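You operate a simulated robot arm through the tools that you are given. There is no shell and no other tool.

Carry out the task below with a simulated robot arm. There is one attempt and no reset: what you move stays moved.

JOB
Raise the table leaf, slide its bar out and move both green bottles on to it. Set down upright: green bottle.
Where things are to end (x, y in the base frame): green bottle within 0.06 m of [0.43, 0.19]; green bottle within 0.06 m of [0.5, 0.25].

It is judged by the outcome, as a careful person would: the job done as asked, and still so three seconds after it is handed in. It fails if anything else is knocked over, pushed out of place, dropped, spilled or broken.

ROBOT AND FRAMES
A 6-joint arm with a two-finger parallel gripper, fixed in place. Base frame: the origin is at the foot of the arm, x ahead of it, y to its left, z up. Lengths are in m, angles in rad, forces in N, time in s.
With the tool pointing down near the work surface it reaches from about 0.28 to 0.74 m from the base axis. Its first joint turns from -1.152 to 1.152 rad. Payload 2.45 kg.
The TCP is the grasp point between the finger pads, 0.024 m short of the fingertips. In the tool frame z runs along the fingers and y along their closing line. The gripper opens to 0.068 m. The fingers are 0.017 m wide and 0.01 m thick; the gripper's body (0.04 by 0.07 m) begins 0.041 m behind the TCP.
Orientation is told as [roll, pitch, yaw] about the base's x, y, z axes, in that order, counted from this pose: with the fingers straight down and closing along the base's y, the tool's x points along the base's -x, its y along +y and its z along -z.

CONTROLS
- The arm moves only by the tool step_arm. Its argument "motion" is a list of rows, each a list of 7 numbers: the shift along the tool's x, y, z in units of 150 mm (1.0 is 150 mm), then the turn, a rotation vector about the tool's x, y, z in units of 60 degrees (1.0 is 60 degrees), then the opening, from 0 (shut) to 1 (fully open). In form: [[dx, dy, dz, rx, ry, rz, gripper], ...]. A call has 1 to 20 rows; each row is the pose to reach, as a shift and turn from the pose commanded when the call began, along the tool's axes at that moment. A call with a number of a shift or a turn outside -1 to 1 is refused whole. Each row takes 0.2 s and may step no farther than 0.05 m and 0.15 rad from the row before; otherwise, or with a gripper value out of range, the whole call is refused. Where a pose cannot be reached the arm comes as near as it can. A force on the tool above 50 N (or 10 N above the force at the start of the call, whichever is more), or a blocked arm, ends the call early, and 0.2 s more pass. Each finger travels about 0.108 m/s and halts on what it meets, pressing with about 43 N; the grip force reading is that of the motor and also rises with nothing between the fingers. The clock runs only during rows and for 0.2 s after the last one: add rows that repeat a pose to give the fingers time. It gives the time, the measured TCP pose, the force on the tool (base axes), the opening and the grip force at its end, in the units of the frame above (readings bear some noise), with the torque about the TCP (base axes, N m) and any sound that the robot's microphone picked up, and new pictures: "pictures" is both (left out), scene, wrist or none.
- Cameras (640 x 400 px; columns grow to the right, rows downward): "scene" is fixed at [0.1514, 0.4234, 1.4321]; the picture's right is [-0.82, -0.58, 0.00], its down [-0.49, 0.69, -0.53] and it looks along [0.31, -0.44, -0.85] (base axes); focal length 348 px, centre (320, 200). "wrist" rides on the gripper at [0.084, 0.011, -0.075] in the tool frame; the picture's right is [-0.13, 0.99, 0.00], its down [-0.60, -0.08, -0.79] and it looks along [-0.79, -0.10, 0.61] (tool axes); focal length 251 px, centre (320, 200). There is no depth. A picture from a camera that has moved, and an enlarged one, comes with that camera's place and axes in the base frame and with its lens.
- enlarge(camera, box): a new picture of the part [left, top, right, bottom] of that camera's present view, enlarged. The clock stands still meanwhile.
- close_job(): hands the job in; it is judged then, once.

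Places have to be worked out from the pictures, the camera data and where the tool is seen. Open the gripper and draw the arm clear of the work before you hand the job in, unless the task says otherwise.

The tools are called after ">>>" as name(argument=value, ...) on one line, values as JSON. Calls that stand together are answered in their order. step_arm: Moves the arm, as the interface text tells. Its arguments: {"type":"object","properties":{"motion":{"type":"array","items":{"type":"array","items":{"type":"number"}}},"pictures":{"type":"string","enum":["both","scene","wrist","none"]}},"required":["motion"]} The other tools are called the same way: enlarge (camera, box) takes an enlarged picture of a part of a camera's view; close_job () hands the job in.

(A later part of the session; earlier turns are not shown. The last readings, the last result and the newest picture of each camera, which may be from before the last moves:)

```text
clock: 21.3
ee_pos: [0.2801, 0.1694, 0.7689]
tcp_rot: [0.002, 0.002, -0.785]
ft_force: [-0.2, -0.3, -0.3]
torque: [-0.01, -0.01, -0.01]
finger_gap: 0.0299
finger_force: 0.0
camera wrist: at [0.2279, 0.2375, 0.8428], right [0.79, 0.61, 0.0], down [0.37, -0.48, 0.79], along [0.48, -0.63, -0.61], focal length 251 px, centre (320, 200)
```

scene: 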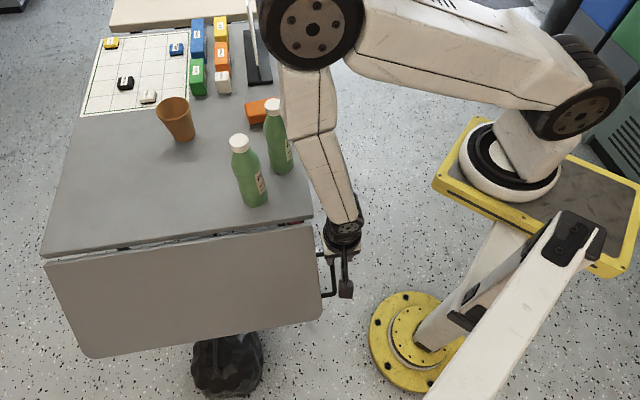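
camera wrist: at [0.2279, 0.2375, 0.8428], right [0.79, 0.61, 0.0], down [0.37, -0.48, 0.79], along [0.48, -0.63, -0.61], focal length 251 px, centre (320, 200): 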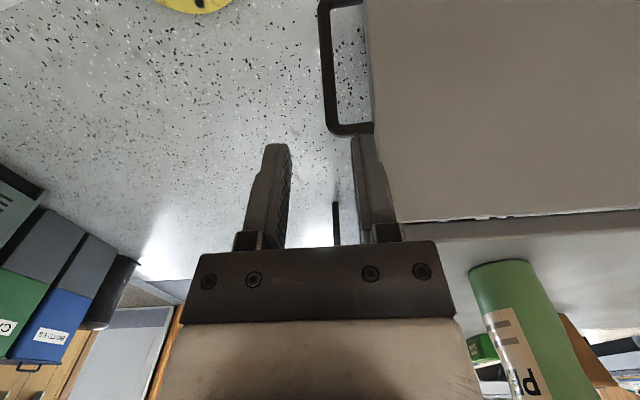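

I can see the whole U handle below the fingers now. I enlarge it to place the bar accurately.

>>> enlarge(camera="wrist", box=[240, 0, 440, 150])

>>> enlarge(camera="scene", box=[270, 190, 370, 310])

```text
2.67 times, centred on (340, 75) of wrist
camera zoom: at [0.2279, 0.2375, 0.8428], right [0.79, 0.61, 0.0], down [0.37, -0.48, 0.79], along [0.48, -0.63, -0.61], focal length 670 px, centre (267, 533)
```

zoom: 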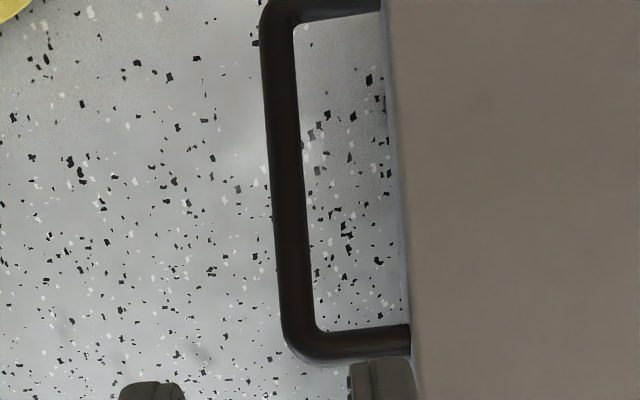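

```text
3.33 times, centred on (320, 250) of scene
camera zoom: at [0.1514, 0.4234, 1.4321], right [-0.82, -0.58, 0.0], down [-0.49, 0.69, -0.53], along [0.31, -0.44, -0.85], focal length 1160 px, centre (320, 33)
```

zoom: 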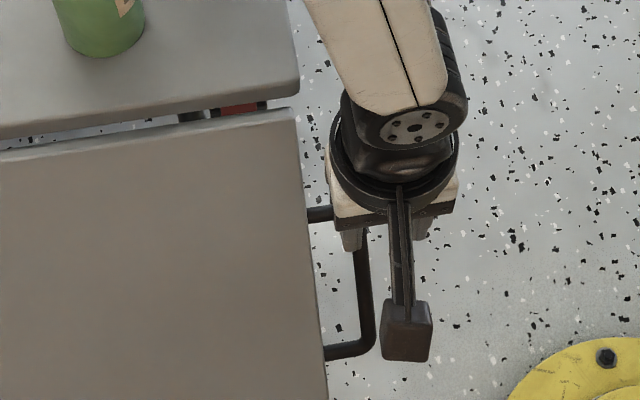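

The long bar is at about along −0.030 from the corner, and its outer end is near d 0.123, z 0.591. I align over it and descend part way.

>>> step_arm(motion=[[-0.01, 0.02, 0.2, 0, 0, 0, 0.4], [-0.019, 0.037, 0.4, 0, 0, 0, 0.4], [-0.019, 0.037, 0.6, 0, 0, 0, 0.4], [-0.019, 0.037, 0.75, 0, 0, 0, 0.4]])

>>> enlarge(camera="wrist", box=[240, 0, 440, 250])

```text
clock: 22.3
ee_pos: [0.285, 0.1724, 0.6561]
tcp_rot: [0.001, 0.002, -0.784]
ft_force: [0.2, 0.6, 0.4]
torque: [0.02, 0.01, -0.02]
finger_gap: 0.0271
finger_force: 0.0
camera wrist: at [0.2325, 0.2395, 0.7306], right [0.79, 0.61, 0.0], down [0.37, -0.48, 0.79], along [0.48, -0.63, -0.61], focal length 251 px, centre (320, 200)
```

scene: 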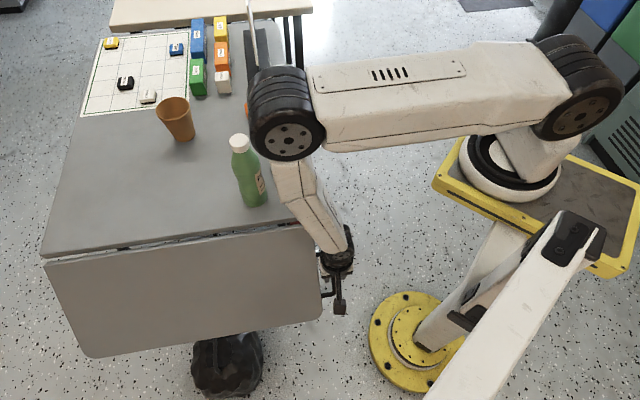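
wrist: 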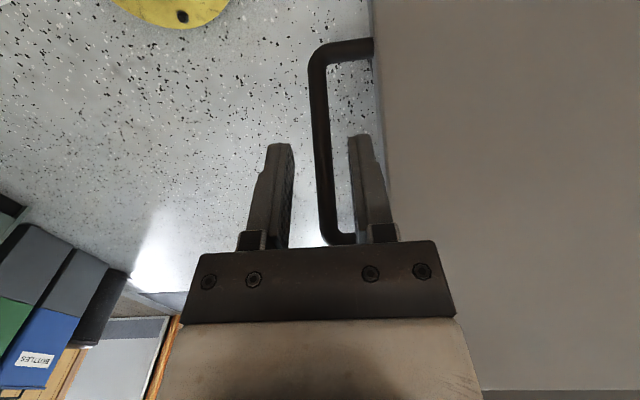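

```text
1.60 times, centred on (340, 125) of wrist
camera zoom: at [0.2325, 0.2395, 0.7306], right [0.79, 0.61, 0.0], down [0.37, -0.48, 0.79], along [0.48, -0.63, -0.61], focal length 402 px, centre (288, 320)
```

zoom: 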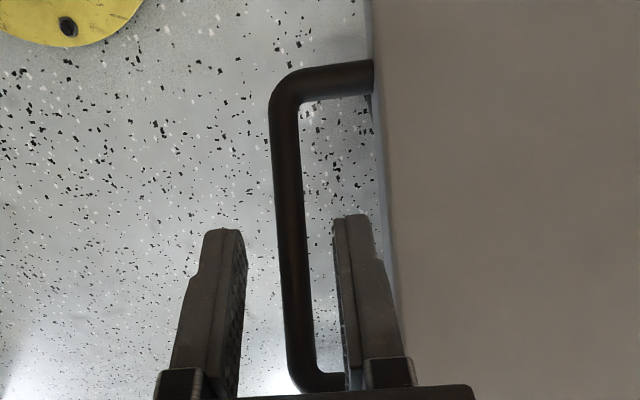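

The bar is centred between the fingers. I go down the remaining 56 mm.

>>> step_arm(motion=[[-0.005, 0, 0.13, 0, 0, 0, 0.4], [-0.01, 0, 0.26, 0, 0, 0, 0.4], [-0.01, 0, 0.374, 0, 0, 0, 0.4]])

>>> enlarge(camera="wrist", box=[240, 50, 440, 250])

```text
clock: 23.1
ee_pos: [0.2861, 0.17, 0.6013]
tcp_rot: [0.001, 0.004, -0.781]
ft_force: [-2.1, 1.8, 4.5]
torque: [-0.18, -0.18, -0.08]
finger_gap: 0.0274
finger_force: 0.0
camera wrist: at [0.2346, 0.2383, 0.6747], right [0.79, 0.61, 0.0], down [0.37, -0.48, 0.79], along [0.48, -0.63, -0.61], focal length 251 px, centre (320, 200)
```

scene: 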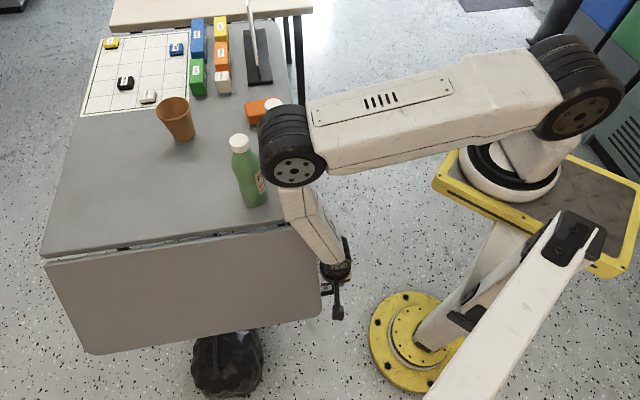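
wrist: 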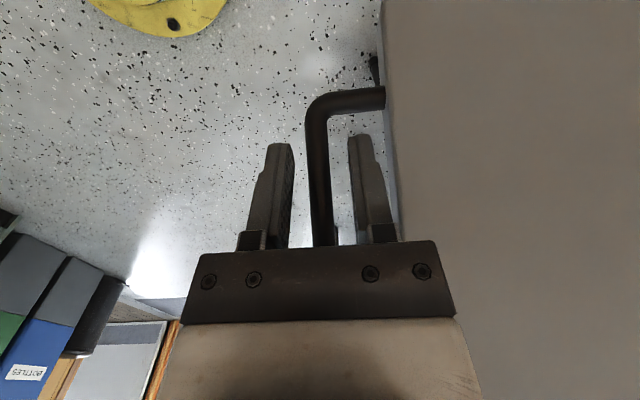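

```text
2.00 times, centred on (340, 150) of wrist
camera zoom: at [0.2346, 0.2383, 0.6747], right [0.79, 0.61, 0.0], down [0.37, -0.48, 0.79], along [0.48, -0.63, -0.61], focal length 503 px, centre (280, 300)
```

zoom: 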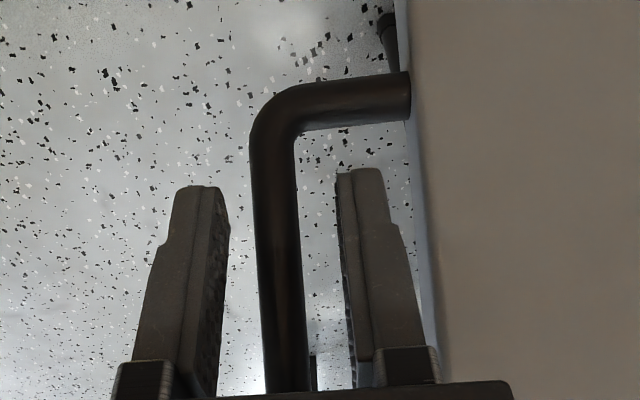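

A light touch (about 5 N) – the body is just brushing the leaf surface. I rise 4 mm and close on the bar.

>>> step_arm(motion=[[0, 0, -0.027, 0, 0, 0, 0.4], [0, 0, -0.027, 0, 0, 0, 0], [0, 0, -0.027, 0, 0, 0, 0], [0, 0, -0.027, 0, 0, 0, 0]])

```text
clock: 24.1
ee_pos: [0.2873, 0.1694, 0.6034]
tcp_rot: [-0.003, 0.002, -0.784]
ft_force: [-0.2, -3.4, -10.3]
torque: [0.49, 0.53, -0.06]
finger_gap: 0.0119
finger_force: 32.5
camera wrist: at [0.2341, 0.2379, 0.6785], right [0.79, 0.61, 0.0], down [0.37, -0.48, 0.79], along [0.48, -0.63, -0.61], focal length 251 px, centre (320, 200)
```

scene: 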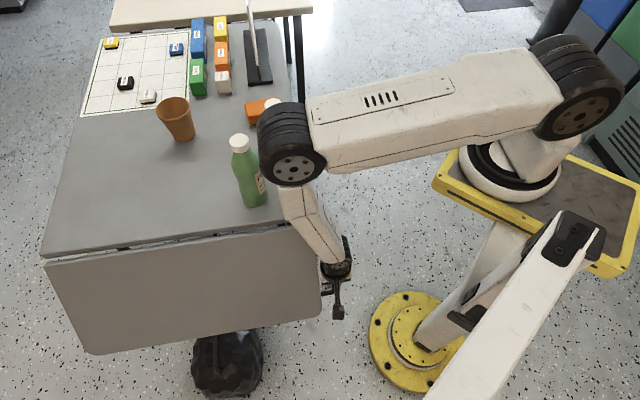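
wrist: 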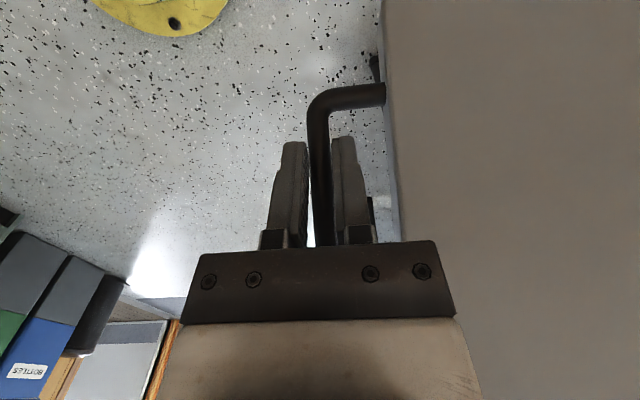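

The bar is gripped (gap 0.012). I lift along the hinge arc by about 10° to check the force at this longer lever arm.

>>> step_arm(motion=[[0.039, 0, -0.033, 0, 0, 0, 0], [0.077, 0, -0.07, 0, 0, 0, 0], [0.113, 0, -0.107, 0, 0, 0, 0], [0.148, 0, -0.147, 0, 0, 0, 0]], pictures="scene")

```text
clock: 25.1
ee_pos: [0.2709, 0.1867, 0.6274]
tcp_rot: [0.003, 0.003, -0.783]
ft_force: [-0.5, 0.0, 0.8]
torque: [-0.05, 0.01, 0.01]
finger_gap: 0.0001
finger_force: 23.8
```

scene: 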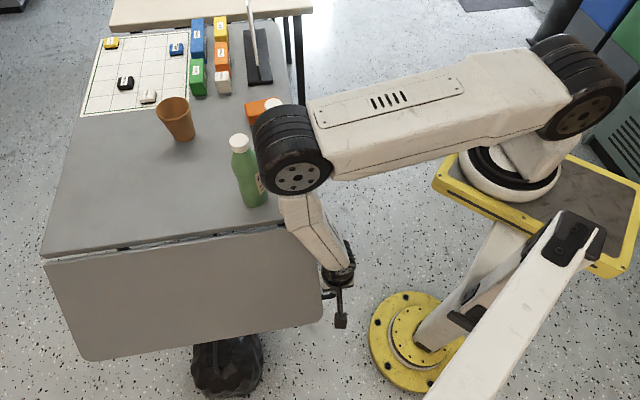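

The bar slipped out of the pinch (gap 0): friction alone will not carry it. Since the leaf stays where it is put, I'll instead push the handle's long bar from outside and below with closed, tilted fingers acting as a wedge. First I rise clear.

>>> step_arm(motion=[[0, 0, -0.25, 0, 0, 0, 0], [0, 0, -0.5, 0, 0, 0, 0], [0, 0, -0.75, 0, 0, 0, 0], [0, 0, -1.0, 0, 0, 0, 0]])

>>> enlarge(camera="wrist", box=[240, 0, 440, 150])

```text
clock: 26.1
ee_pos: [0.2707, 0.1871, 0.7763]
tcp_rot: [0.0, 0.001, -0.784]
ft_force: [-0.2, 0.1, -0.6]
torque: [-0.02, -0.01, 0.02]
finger_gap: 0.0
finger_force: 24.1
camera wrist: at [0.2187, 0.254, 0.8504], right [0.79, 0.61, 0.0], down [0.37, -0.48, 0.79], along [0.48, -0.63, -0.61], focal length 251 px, centre (320, 200)
```

scene: 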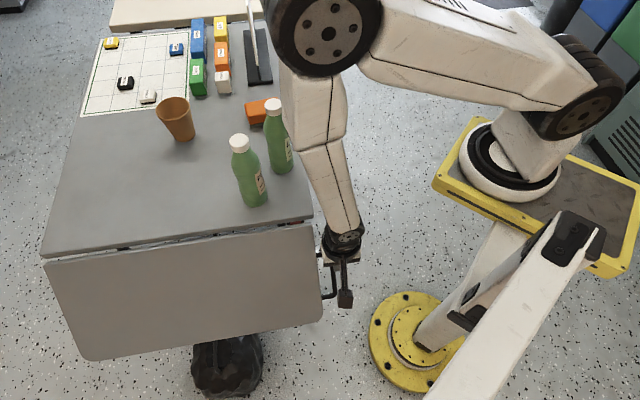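
wrist: 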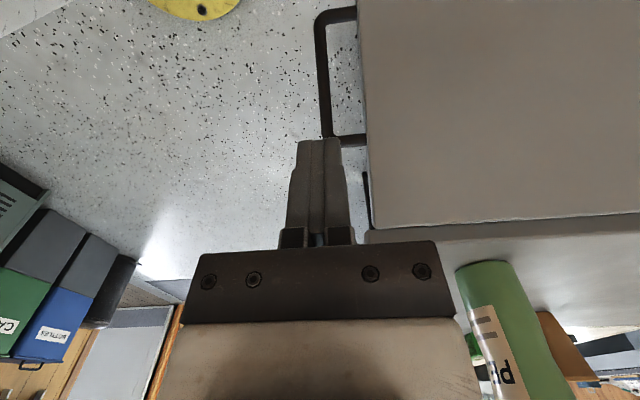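

```text
2.67 times, centred on (340, 75) of wrist
camera zoom: at [0.2187, 0.254, 0.8504], right [0.79, 0.61, 0.0], down [0.37, -0.48, 0.79], along [0.48, -0.63, -0.61], focal length 670 px, centre (267, 533)
```

zoom: 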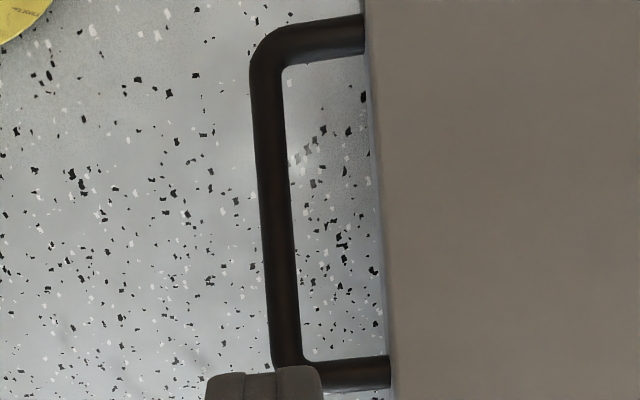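

The leaf is at about 41° now. I turn the hand back (fingers still closed) to the orientation with the camera on the near side and shift to the outside of the handle.

>>> step_arm(motion=[[-0.013, -0.034, -0.02, 0, 0, -0.125, 0], [-0.026, -0.068, -0.04, 0, 0, -0.25, 0], [-0.039, -0.102, -0.06, 0, 0, -0.375, 0], [-0.052, -0.137, -0.08, 0, 0, -0.5, 0], [-0.065, -0.171, -0.1, 0, 0, -0.625, 0], [-0.078, -0.205, -0.12, 0, 0, -0.75, 0], [-0.091, -0.239, -0.14, 0, 0, -0.875, 0], [-0.104, -0.273, -0.16, 0, 0, -1.0, 0]], pictures="none")

>>> step_arm(motion=[[0, 0, 0, 0, 0, -0.125, 0], [0, 0, 0, 0, 0, -0.25, 0], [0, 0, 0, 0, 0, -0.375, 0], [0, 0, 0, 0, 0, -0.5, 0]], pictures="none")

>>> step_arm(motion=[[0, 0, 0, 0, -0.12, 0, 0], [0, 0, 0, 0, -0.24, 0, 0], [0, 0, 0, 0, -0.36, 0, 0], [0, 0, 0, 0, -0.48, 0, 0], [0, 0, 0, 0, -0.6, 0, 0]])

```text
clock: 27.9
ee_pos: [0.2524, 0.1473, 0.7999]
tcp_rot: [0.003, 0.001, 0.267]
ft_force: [-0.1, -0.4, -1.5]
torque: [-0.02, -0.03, 0.02]
finger_gap: 0.0
finger_force: 23.6
```

```text
clock: 28.9
ee_pos: [0.2533, 0.1464, 0.7999]
tcp_rot: [0.002, -0.001, 0.79]
ft_force: [0.0, 0.3, 0.2]
torque: [-0.01, 0.01, -0.02]
finger_gap: 0.0002
finger_force: 23.5
```

```text
clock: 30.1
ee_pos: [0.2552, 0.1479, 0.7935]
tcp_rot: [0.003, -0.629, 0.787]
ft_force: [0.5, -0.1, 0.5]
torque: [-0.03, 0.0, -0.01]
finger_gap: 0.0
finger_force: 23.6
out of reach, approached as far as the arm can: row 3, 4, 5
camera wrist: at [0.1675, 0.0768, 0.8047], right [-0.63, 0.77, 0.08], down [0.07, -0.04, 1.0], along [0.77, 0.63, -0.03], focal length 251 px, centre (320, 200)
```

scene: 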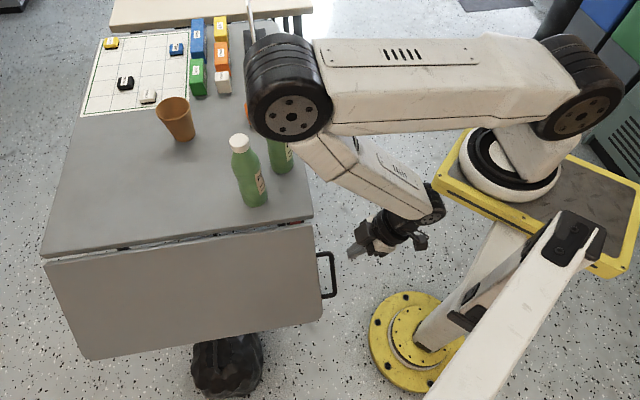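
wrist: 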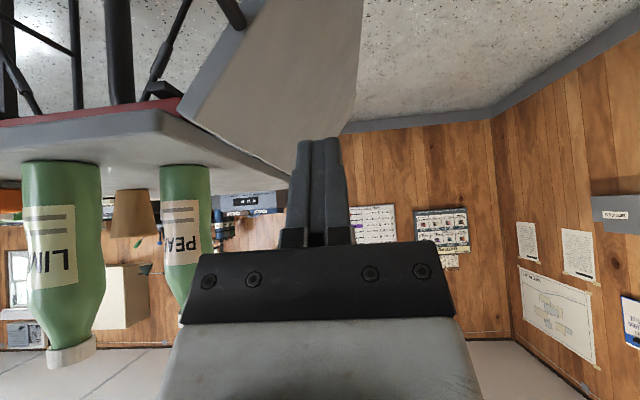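

Nearly fully reached (only 6 mm low). I descend beside the handle's outer side, checking reach and contact.

>>> step_arm(motion=[[0.118, 0, 0.162, 0, 0, 0, 0], [0.235, 0, 0.324, 0, 0, 0, 0], [0.353, 0, 0.486, 0, 0, 0, 0], [0.47, 0, 0.647, 0, 0, 0, 0]])

```text
clock: 31.1
ee_pos: [0.2534, 0.1477, 0.6738]
tcp_rot: [0.001, -0.629, 0.786]
ft_force: [-0.6, -0.3, -0.4]
torque: [0.01, 0.02, 0.01]
finger_gap: 0.0002
finger_force: 23.8
camera wrist: at [0.1668, 0.0756, 0.6851], right [-0.63, 0.77, 0.08], down [0.07, -0.04, 1.0], along [0.77, 0.63, -0.03], focal length 251 px, centre (320, 200)
```

scene: 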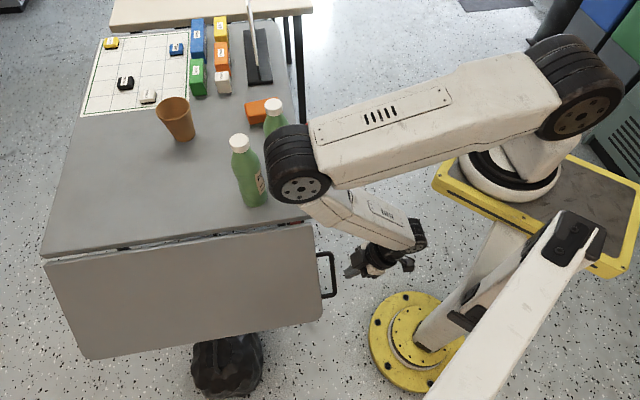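
wrist: 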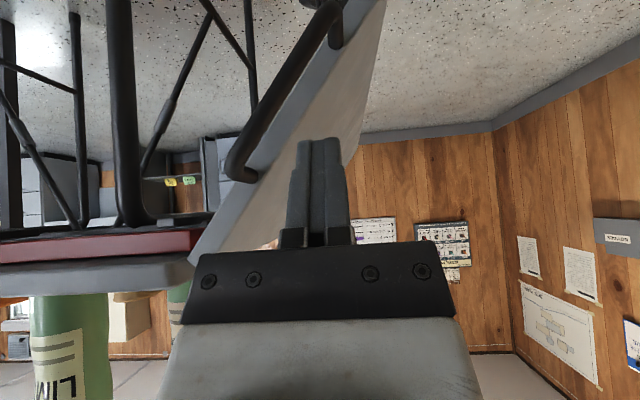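

Reach is fine here. I descend the remaining 9 cm to below the bar, still about 3 cm outside of it.

>>> step_arm(motion=[[0.119, 0, 0.164, 0, 0, 0, 0], [0.238, 0, 0.327, 0, 0, 0, 0], [0.357, 0, 0.491, 0, 0, 0, 0]])

```text
clock: 31.9
ee_pos: [0.2554, 0.1486, 0.5835]
tcp_rot: [0.002, -0.629, 0.788]
ft_force: [0.1, -0.2, 0.1]
torque: [-0.02, 0.02, 0.01]
finger_gap: 0.0
finger_force: 23.9
camera wrist: at [0.1667, 0.077, 0.5944], right [-0.63, 0.77, 0.08], down [0.07, -0.04, 1.0], along [0.77, 0.63, -0.03], focal length 251 px, centre (320, 200)
```

scene: 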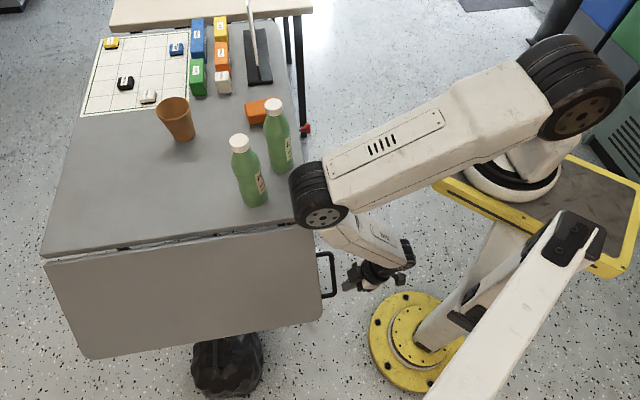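
wrist: 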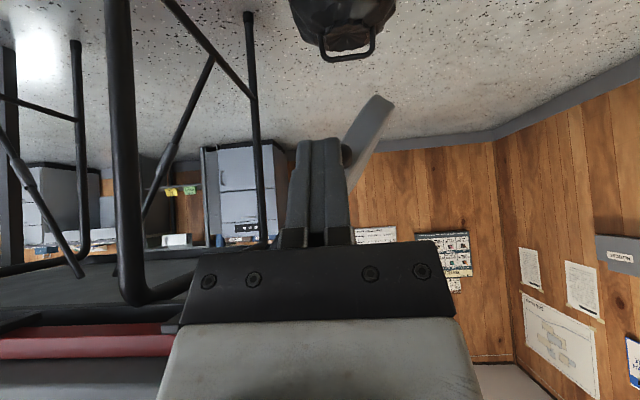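

The fingers are now below and outside of the bar. I move in toward it along the wedge normal until light contact.

>>> step_arm(motion=[[-0.06, 0, 0, 0, 0, 0, 0], [-0.12, 0, 0, 0, 0, 0, 0], [-0.167, 0, 0, 0, 0, 0, 0]])

>>> enlarge(camera="scene", box=[280, 220, 440, 320])

```text
clock: 32.7
ee_pos: [0.2626, 0.1576, 0.5972]
tcp_rot: [0.003, -0.605, 0.788]
ft_force: [-26.0, -19.5, -9.7]
torque: [-0.4, 0.6, -0.02]
finger_gap: 0.0
finger_force: 23.5
camera wrist: at [0.1753, 0.0859, 0.6102], right [-0.63, 0.77, 0.08], down [0.09, -0.02, 1.0], along [0.77, 0.63, -0.05], focal length 251 px, centre (320, 200)
```

scene: 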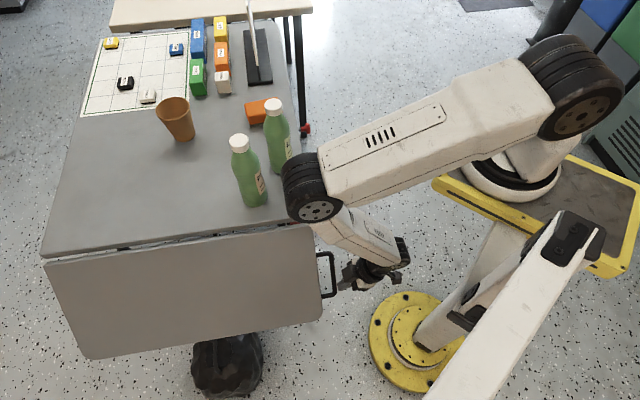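
wrist: 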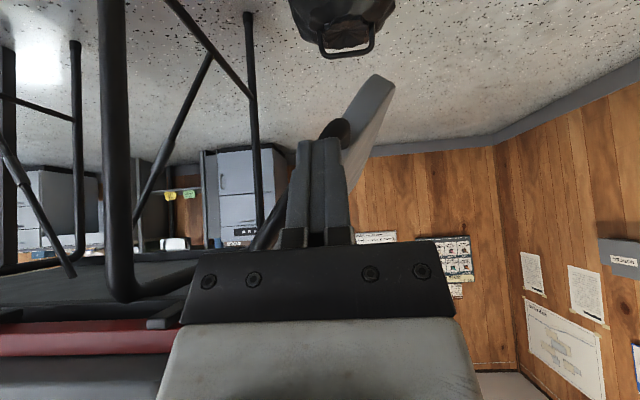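

```text
4.00 times, centred on (360, 270) of scene
camera zoom: at [0.151, 0.4231, 1.4322], right [-0.82, -0.58, 0.0], down [-0.49, 0.69, -0.53], along [0.31, -0.44, -0.85], focal length 1391 px, centre (160, -80)
```

zoom: 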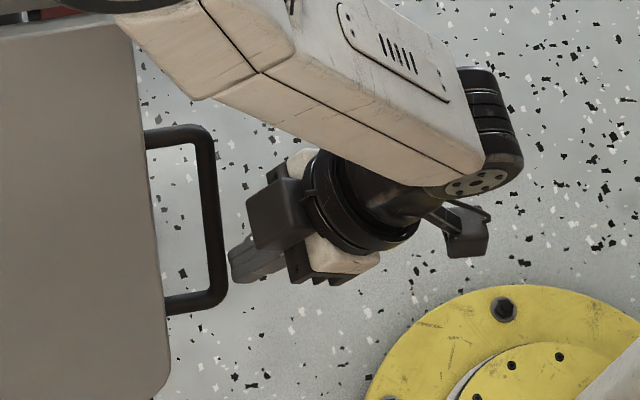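

Contact was at the very fingertip, so the fingers are slightly too high and too far out. I back off 2 cm, go deeper under the bar and come in again.

>>> step_arm(motion=[[0.133, 0, 0, 0, 0, 0, 0], [0.161, -0.057, 0.093, 0, 0, 0, 0], [0.095, -0.057, 0.095, 0, 0, 0, 0], [0.027, -0.057, 0.096, 0, 0, 0, 0]])

>>> enlarge(camera="scene", box=[280, 220, 440, 320])

```text
clock: 33.7
ee_pos: [0.2692, 0.1527, 0.5806]
tcp_rot: [0.006, -0.594, 0.791]
ft_force: [-35.8, -12.3, -24.4]
torque: [-0.68, 0.73, 0.64]
finger_gap: 0.0
finger_force: 23.2
camera wrist: at [0.182, 0.0817, 0.5947], right [-0.63, 0.77, 0.08], down [0.1, -0.02, 0.99], along [0.77, 0.64, -0.06], focal length 251 px, centre (320, 200)
```

scene: 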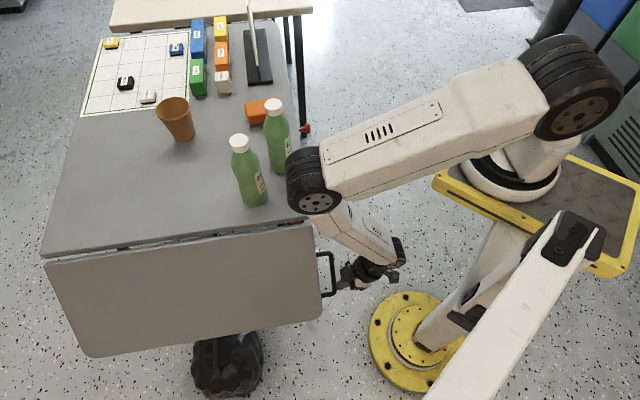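
wrist: 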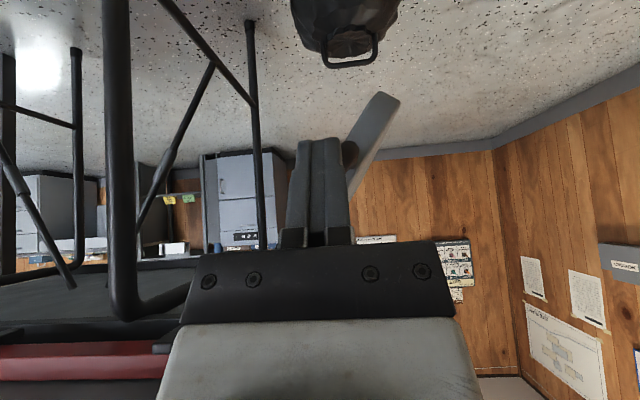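

```text
4.00 times, centred on (360, 270) of scene
camera zoom: at [0.151, 0.4233, 1.4322], right [-0.82, -0.58, 0.0], down [-0.49, 0.69, -0.53], along [0.31, -0.44, -0.85], focal length 1391 px, centre (160, -80)
```

zoom: 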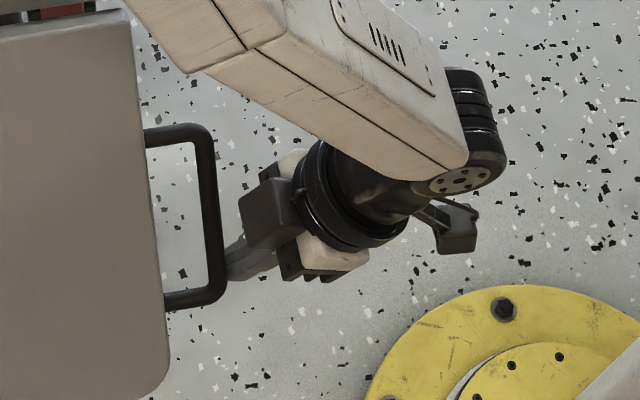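

Contact is still right at the fingertip corner (worked out from the torque). I back off again, go about 1.5 cm deeper and re-enter so the bar rests on the finger shaft.

>>> step_arm(motion=[[0.167, 0, 0, 0, 0, 0, 0], [0.208, -0.016, 0.077, 0, 0, 0, 0], [0.12, -0.016, 0.077, 0, 0, 0, 0], [0.07, -0.016, 0.077, 0, 0, 0, 0]])

>>> enlarge(camera="scene", box=[280, 220, 440, 320])

```text
clock: 34.7
ee_pos: [0.2761, 0.1542, 0.5681]
tcp_rot: [0.004, -0.615, 0.787]
ft_force: [-12.2, -10.3, -14.8]
torque: [-0.39, 0.18, 0.17]
finger_gap: 0.0
finger_force: 23.8
camera wrist: at [0.1885, 0.083, 0.5806], right [-0.63, 0.77, 0.08], down [0.08, -0.03, 1.0], along [0.77, 0.63, -0.04], focal length 251 px, centre (320, 200)
```

scene: 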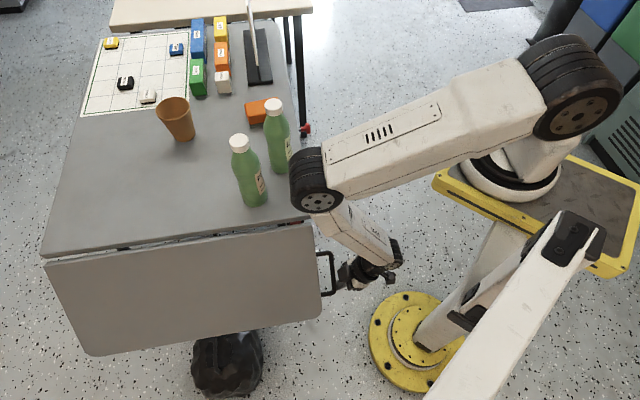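
wrist: 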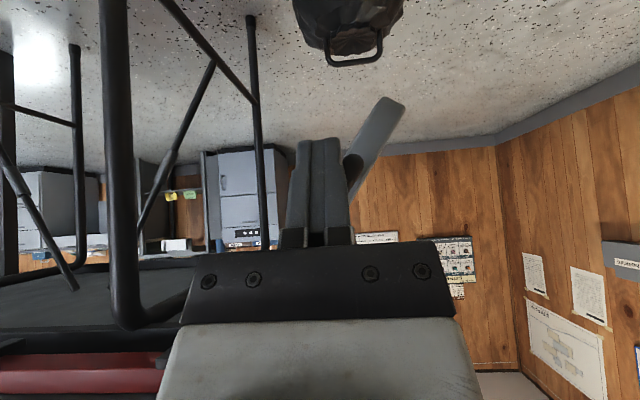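

```text
4.00 times, centred on (360, 270) of scene
camera zoom: at [0.1513, 0.4233, 1.4321], right [-0.82, -0.58, 0.0], down [-0.49, 0.69, -0.53], along [0.31, -0.44, -0.85], focal length 1391 px, centre (160, -80)
```

zoom: 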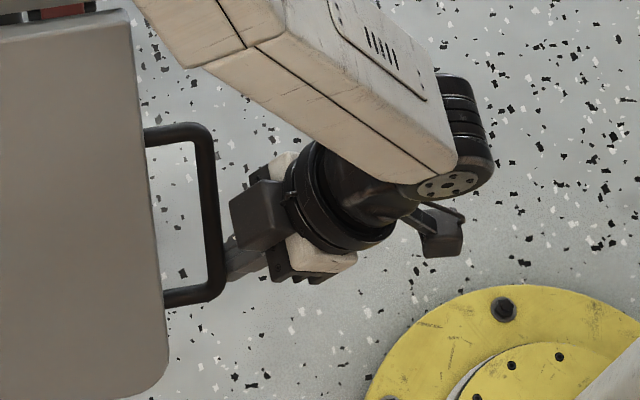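

Now the bar bears on the finger shaft about 6 mm up from the tip, with an upward push on it. I start lifting along the arc in small steps.

>>> step_arm(motion=[[-0.016, 0.028, -0.022, 0, 0, 0, 0], [-0.032, 0.057, -0.044, 0, 0, 0, 0], [-0.048, 0.085, -0.066, 0, 0, 0, 0], [-0.064, 0.114, -0.088, 0, 0, 0, 0]], pictures="scene")

```text
clock: 35.7
ee_pos: [0.2641, 0.1659, 0.5837]
tcp_rot: [0.003, -0.618, 0.785]
ft_force: [-13.3, -19.1, -7.9]
torque: [-0.32, 0.12, 0.1]
finger_gap: 0.0002
finger_force: 24.1
```

scene: 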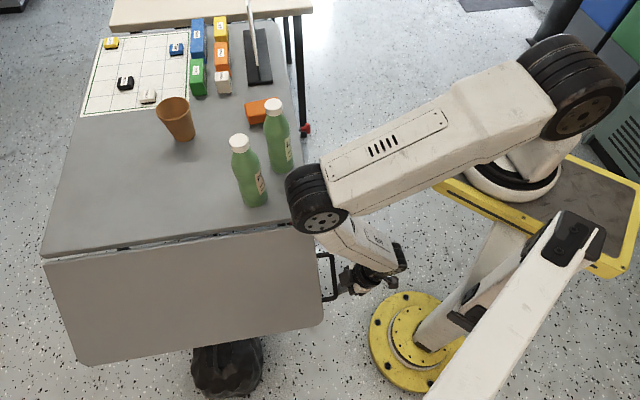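

It works: the leaf rose with only about 25 N. I continue the arc to about 60°.

>>> step_arm(motion=[[-0.0235, 0.035, -0.0324, 0, 0, 0, 0], [-0.0474, 0.069, -0.0653, 0, 0, 0, 0], [-0.0725, 0.1, -0.0998, 0, 0, 0, 0], [-0.0976, 0.13, -0.1343, 0, 0, 0, 0], [-0.1247, 0.157, -0.1715, 0, 0, 0, 0], [-0.152, 0.183, -0.2092, 0, 0, 0, 0]])

>>> enlarge(camera="scene", box=[270, 210, 430, 330])

```text
clock: 37.1
ee_pos: [0.2463, 0.1876, 0.6228]
tcp_rot: [0.001, -0.617, 0.79]
ft_force: [-26.6, -6.7, -19.5]
torque: [-0.35, 0.22, 0.44]
finger_gap: 0.0002
finger_force: 23.4
camera wrist: at [0.1582, 0.1154, 0.634], right [-0.63, 0.77, 0.08], down [0.08, -0.03, 1.0], along [0.77, 0.63, -0.04], focal length 251 px, centre (320, 200)
```

scene: 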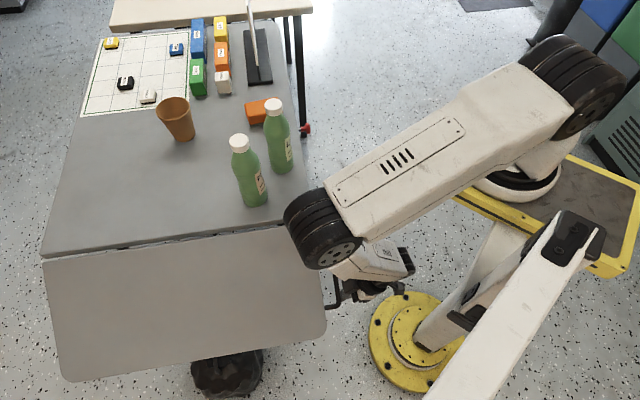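
wrist: 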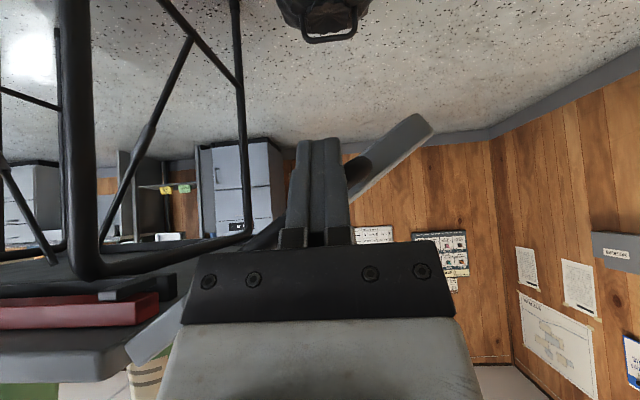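

```text
3.33 times, centred on (350, 270) of scene
camera zoom: at [0.1511, 0.4234, 1.4321], right [-0.82, -0.58, 0.0], down [-0.49, 0.69, -0.53], along [0.31, -0.44, -0.85], focal length 1160 px, centre (220, -33)
```

zoom: 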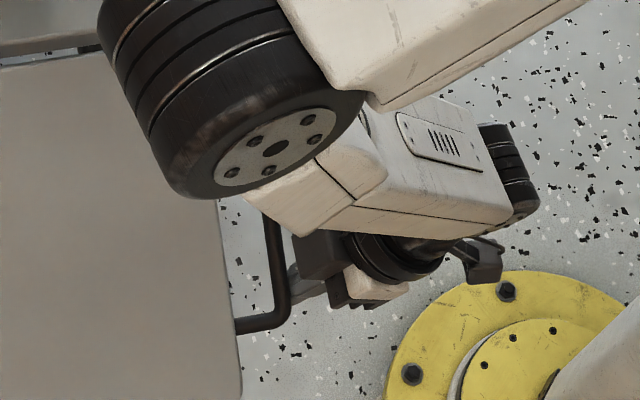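

The leaf is at about 52°, but the contact has drifted to the handle's outer corner. I ease off, slide the fingers about 2.5 cm back toward the hinge along the bar, and re-engage.

>>> step_arm(motion=[[0.08, 0, 0, 0, 0, 0, 0], [0.05, -0.067, -0.042, 0, 0, 0, 0], [0.02, -0.133, -0.083, 0, 0, 0, 0], [-0.05, -0.133, -0.083, 0, 0, 0, 0]])

>>> enlarge(camera="scene", box=[270, 210, 430, 330])

```text
clock: 38.1
ee_pos: [0.2576, 0.1727, 0.6373]
tcp_rot: [0.001, -0.618, 0.789]
ft_force: [-14.0, -3.4, -16.7]
torque: [-0.32, 0.21, 0.2]
finger_gap: 0.0002
finger_force: 23.0
camera wrist: at [0.1706, 0.1008, 0.6492], right [-0.63, 0.77, 0.08], down [0.08, -0.03, 1.0], along [0.77, 0.63, -0.04], focal length 251 px, centre (320, 200)
```

scene: 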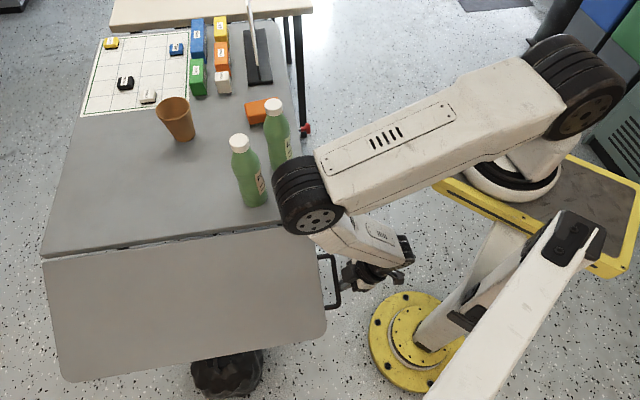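
wrist: 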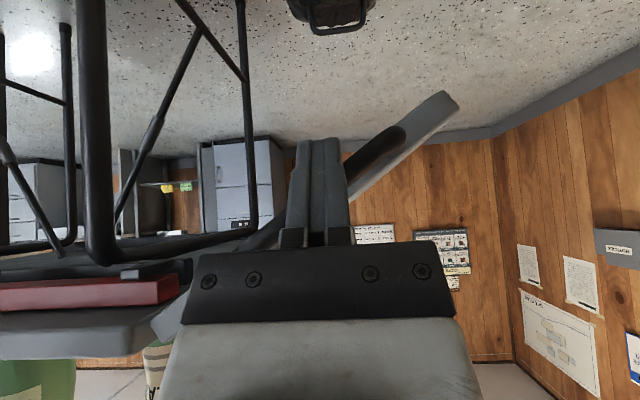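

```text
3.33 times, centred on (350, 270) of scene
camera zoom: at [0.1512, 0.4234, 1.4321], right [-0.82, -0.58, 0.0], down [-0.49, 0.69, -0.53], along [0.31, -0.44, -0.85], focal length 1160 px, centre (220, -33)
```

zoom: 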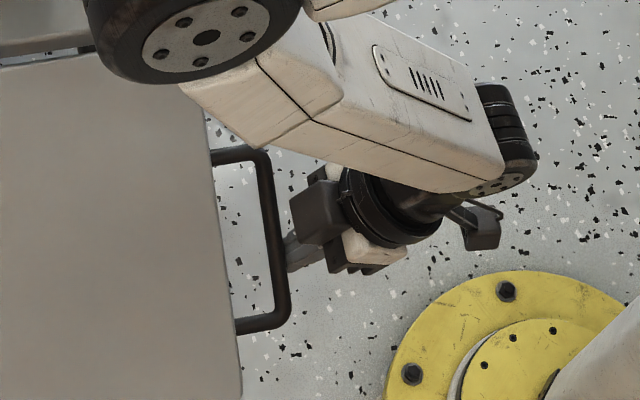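

Contact is back at mid-bar (R≈0.17 m). I continue lifting to about 62°.

>>> step_arm(motion=[[-0.0196, 0.0167, -0.027, 0, 0, 0, 0], [-0.0404, 0.033, -0.0555, 0, 0, 0, 0], [-0.0608, 0.05, -0.0836, 0, 0, 0, 0], [-0.0808, 0.067, -0.1111, 0, 0, 0, 0], [-0.1007, 0.08, -0.1386, 0, 0, 0, 0]])

```text
clock: 39.3
ee_pos: [0.2509, 0.1797, 0.6636]
tcp_rot: [0.001, -0.617, 0.79]
ft_force: [-26.1, -9.7, -15.9]
torque: [-0.36, 0.27, 0.39]
finger_gap: 0.0
finger_force: 23.8
camera wrist: at [0.163, 0.1088, 0.675], right [-0.63, 0.77, 0.08], down [0.08, -0.03, 1.0], along [0.77, 0.63, -0.04], focal length 251 px, centre (320, 200)
```

scene: 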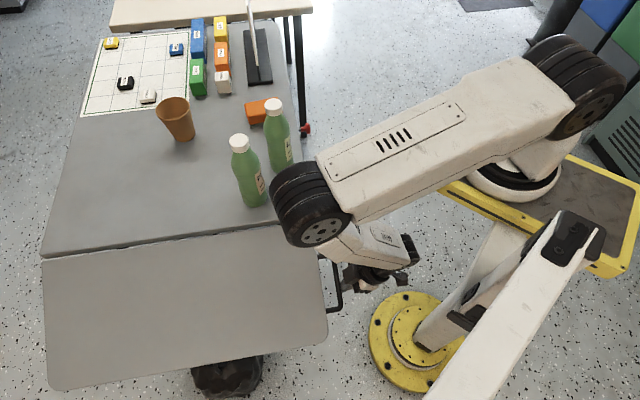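
wrist: 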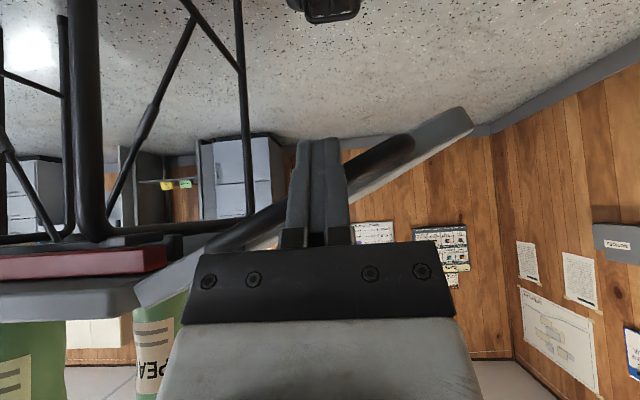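

The leaf is at about 60° with moderate force. I continue to about 72°.

>>> step_arm(motion=[[-0.022, 0.016, -0.03, 0, 0, 0, 0], [-0.044, 0.032, -0.061, 0, 0, 0, 0], [-0.067, 0.047, -0.092, 0, 0, 0, 0], [-0.089, 0.061, -0.122, 0, 0, 0, 0], [-0.111, 0.075, -0.153, 0, 0, 0, 0], [-0.133, 0.087, -0.1834, 0, 0, 0, 0]])

```text
clock: 40.7
ee_pos: [0.2425, 0.1881, 0.6979]
tcp_rot: [-0.003, -0.617, 0.788]
ft_force: [-6.5, -23.3, -12.6]
torque: [-0.1, 0.25, 0.06]
finger_gap: 0.0001
finger_force: 23.7
camera wrist: at [0.1548, 0.1174, 0.7094], right [-0.63, 0.78, 0.07], down [0.08, -0.03, 1.0], along [0.77, 0.63, -0.04], focal length 251 px, centre (320, 200)
```

scene: 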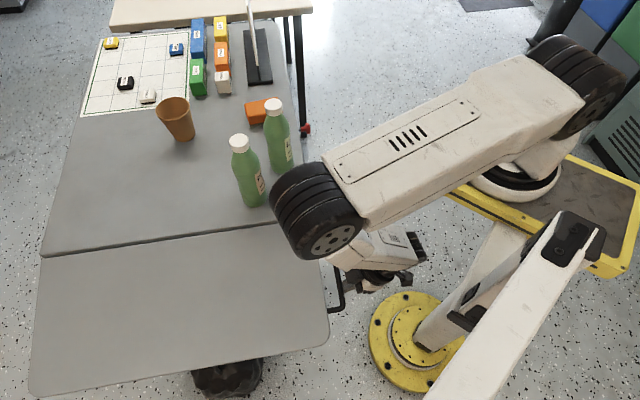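
wrist: 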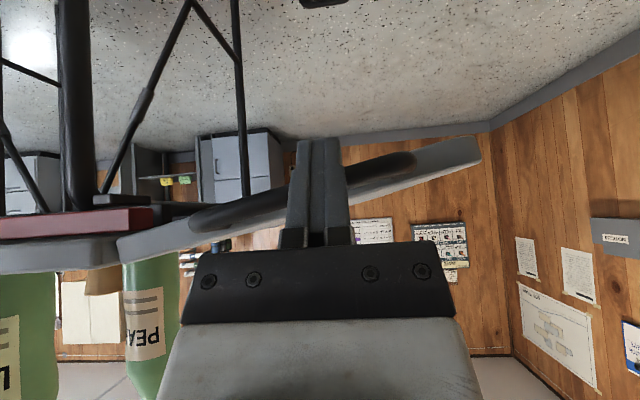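

About 74° now, and the wrist view shows the leaf closing on the table level. I continue to nearly horizontal.

>>> step_arm(motion=[[-0.0235, 0.005, -0.0324, 0, 0, 0, 0], [-0.047, 0.009, -0.0647, 0, 0, 0, 0], [-0.0705, 0.013, -0.097, 0, 0, 0, 0], [-0.094, 0.016, -0.1294, 0, 0, 0, 0], [-0.118, 0.018, -0.162, 0, 0, 0, 0], [-0.141, 0.019, -0.194, 0, 0, 0, 0], [-0.165, 0.02, -0.2265, 0, 0, 0, 0]])

```text
clock: 42.2
ee_pos: [0.2398, 0.19, 0.7331]
tcp_rot: [0.0, -0.605, 0.792]
ft_force: [-1.1, -1.3, -1.8]
torque: [-0.02, 0.03, 0.0]
finger_gap: 0.0
finger_force: 23.6
stopped in row 7: the force on the tool passed its limit at 60 N (the readings are from after the stop); the commanded pose is now the measured one
camera wrist: at [0.1522, 0.1181, 0.746], right [-0.63, 0.77, 0.07], down [0.09, -0.02, 1.0], along [0.77, 0.63, -0.05], focal length 251 px, centre (320, 200)
```

scene: 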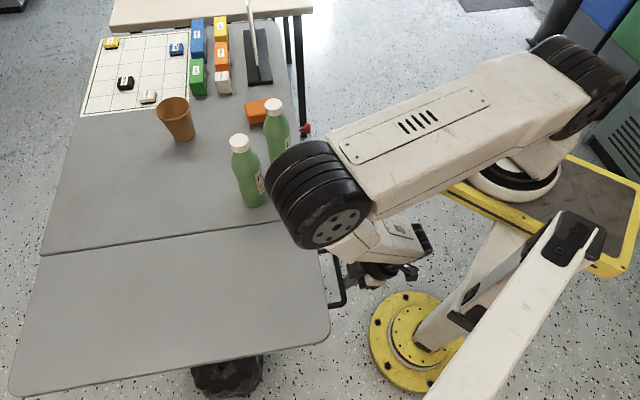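
wrist: 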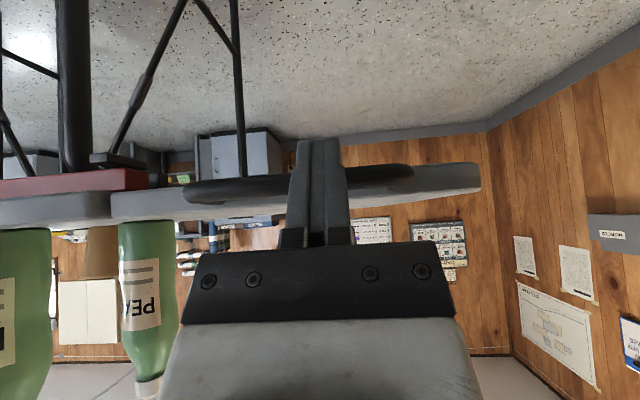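

The force peaked – the leaf seems to have met its stop at the level position. I check its alignment with the table top.

>>> enlarge(camera="wrist", box=[0, 130, 240, 260])

>>> enlarge(camera="wrist", box=[280, 110, 500, 240])

>>> enlarge(camera="scene", box=[0, 200, 360, 400])

```text
2.67 times, centred on (120, 195) of wrist
camera zoom: at [0.1522, 0.1181, 0.746], right [-0.63, 0.77, 0.07], down [0.09, -0.02, 1.0], along [0.77, 0.63, -0.05], focal length 670 px, centre (853, 213)
```

zoom: 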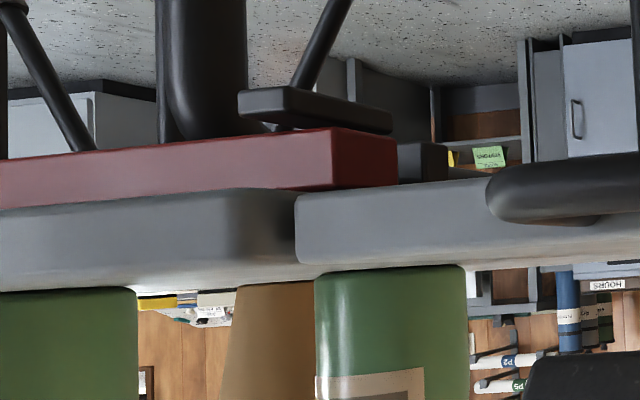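

```text
2.91 times, centred on (390, 175) of wrist
camera zoom: at [0.1522, 0.1181, 0.746], right [-0.63, 0.77, 0.07], down [0.09, -0.02, 1.0], along [0.77, 0.63, -0.05], focal length 731 px, centre (116, 273)
```

zoom: 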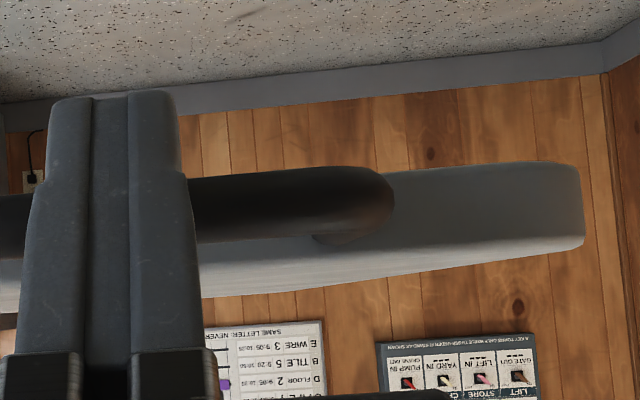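

```text
1.78 times, centred on (180, 300) of scene
camera zoom: at [0.1514, 0.4234, 1.4321], right [-0.82, -0.58, 0.0], down [-0.49, 0.69, -0.53], along [0.31, -0.44, -0.85], focal length 618 px, centre (569, 22)
```

zoom: 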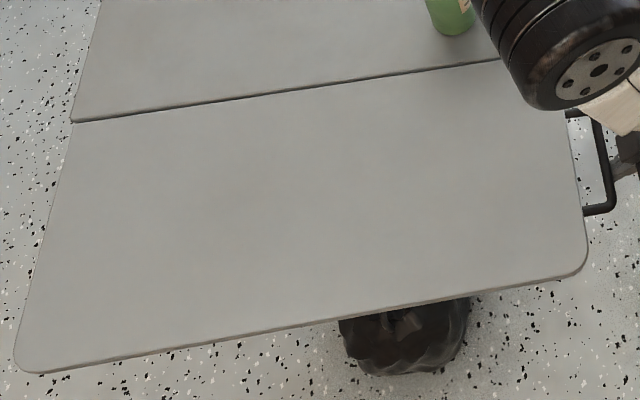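

The leaf is level and flush with the table top, and the tool feels almost no load. I withdraw the fingers sideways and see whether the leaf stays up.

>>> step_arm(motion=[[0.054, 0, -0.039, 0, 0, 0, 0], [0.108, 0, -0.078, 0, 0, 0, 0], [0.162, 0, -0.118, 0, 0, 0, 0]])

```text
clock: 43.0
ee_pos: [0.2273, 0.1635, 0.7331]
tcp_rot: [0.001, -0.608, 0.789]
ft_force: [-0.2, -0.3, -0.5]
torque: [0.01, 0.02, 0.02]
finger_gap: 0.0
finger_force: 23.1
out of reach, approached as far as the arm can: row 1, 2, 3
camera wrist: at [0.1396, 0.0927, 0.747], right [-0.63, 0.77, 0.07], down [0.09, -0.03, 1.0], along [0.77, 0.63, -0.05], focal length 251 px, centre (320, 200)
```

scene: 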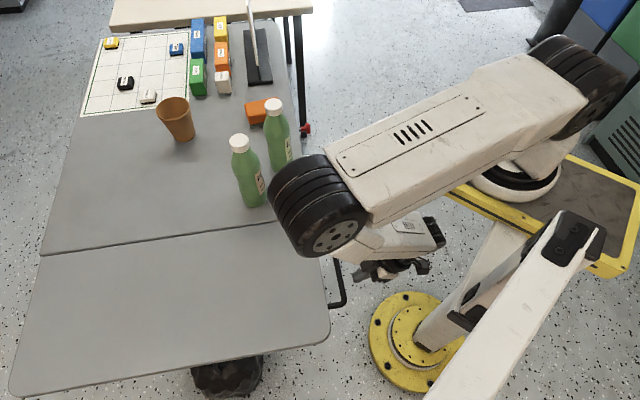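
wrist: 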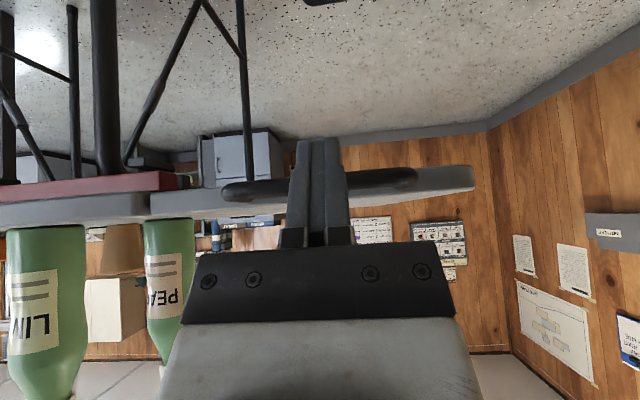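

The leaf stays up on its own. I rise and move along the table's near end toward the red knob of the bar, easing the tilt a little.

>>> step_arm(motion=[[-0.076, -0.133, -0.11, 0, 0.033, 0, 0], [-0.152, -0.267, -0.22, 0, 0.067, 0, 0], [-0.228, -0.4, -0.33, 0, 0.1, 0, 0], [-0.304, -0.533, -0.438, 0, 0.133, 0, 0], [-0.38, -0.667, -0.547, 0, 0.167, 0, 0]], pictures="none")

```text
clock: 44.2
ee_pos: [0.3144, 0.0975, 0.8116]
tcp_rot: [0.002, -0.43, 0.791]
ft_force: [0.7, -0.5, -0.3]
torque: [0.0, -0.05, 0.0]
finger_gap: 0.0004
finger_force: 23.8
out of reach, approached as far as the arm can: row 3, 4, 5
```

Now two traverses parallel to the table end, toward the knob.

>>> step_arm(motion=[[0, -0.2, 0, 0, 0, 0, 0], [0, -0.4, 0, 0, 0, 0, 0], [0, -0.6, 0, 0, 0, 0, 0], [0, -0.8, 0, 0, 0, 0, 0], [0, -1.0, 0, 0, 0, 0, 0]], pictures="none")

>>> step_arm(motion=[[0, -0.2, 0, 0, 0, 0, 0.5], [0, -0.4, 0, 0, 0, 0, 0.5], [0, -0.6, 0, 0, 0, 0, 0.8], [0, -0.8, 0, 0, 0, 0, 1], [0, -1.0, 0, 0, 0, 0, 1]])

```text
clock: 45.4
ee_pos: [0.4226, -0.0065, 0.8116]
tcp_rot: [0.0, -0.432, 0.788]
ft_force: [1.2, 0.3, -0.9]
torque: [-0.01, 0.04, -0.04]
finger_gap: 0.0
finger_force: 23.4
```

```text
clock: 46.6
ee_pos: [0.526, -0.1145, 0.8109]
tcp_rot: [0.0, -0.433, 0.788]
ft_force: [0.0, -1.0, 0.0]
torque: [0.0, 0.02, 0.01]
finger_gap: 0.068
finger_force: 0.0
camera wrist: at [0.4424, -0.1817, 0.8435], right [-0.62, 0.78, 0.05], down [0.21, 0.1, 0.97], along [0.75, 0.62, -0.22], focal length 251 px, centre (320, 200)
```

scene: 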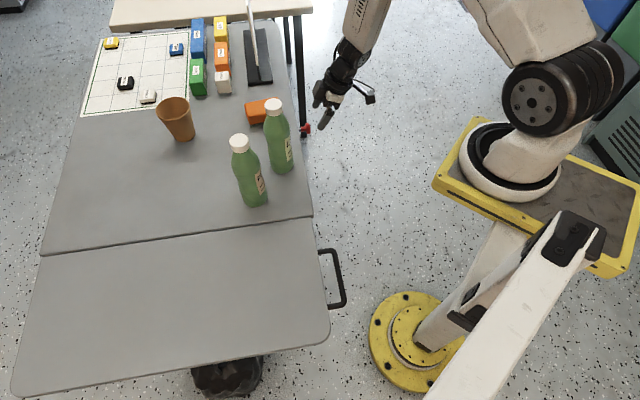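
wrist: 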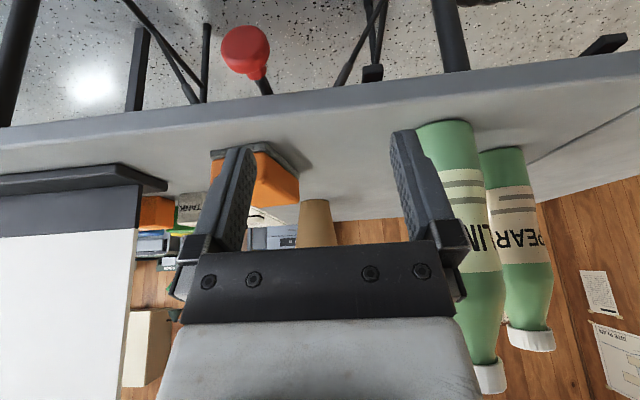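

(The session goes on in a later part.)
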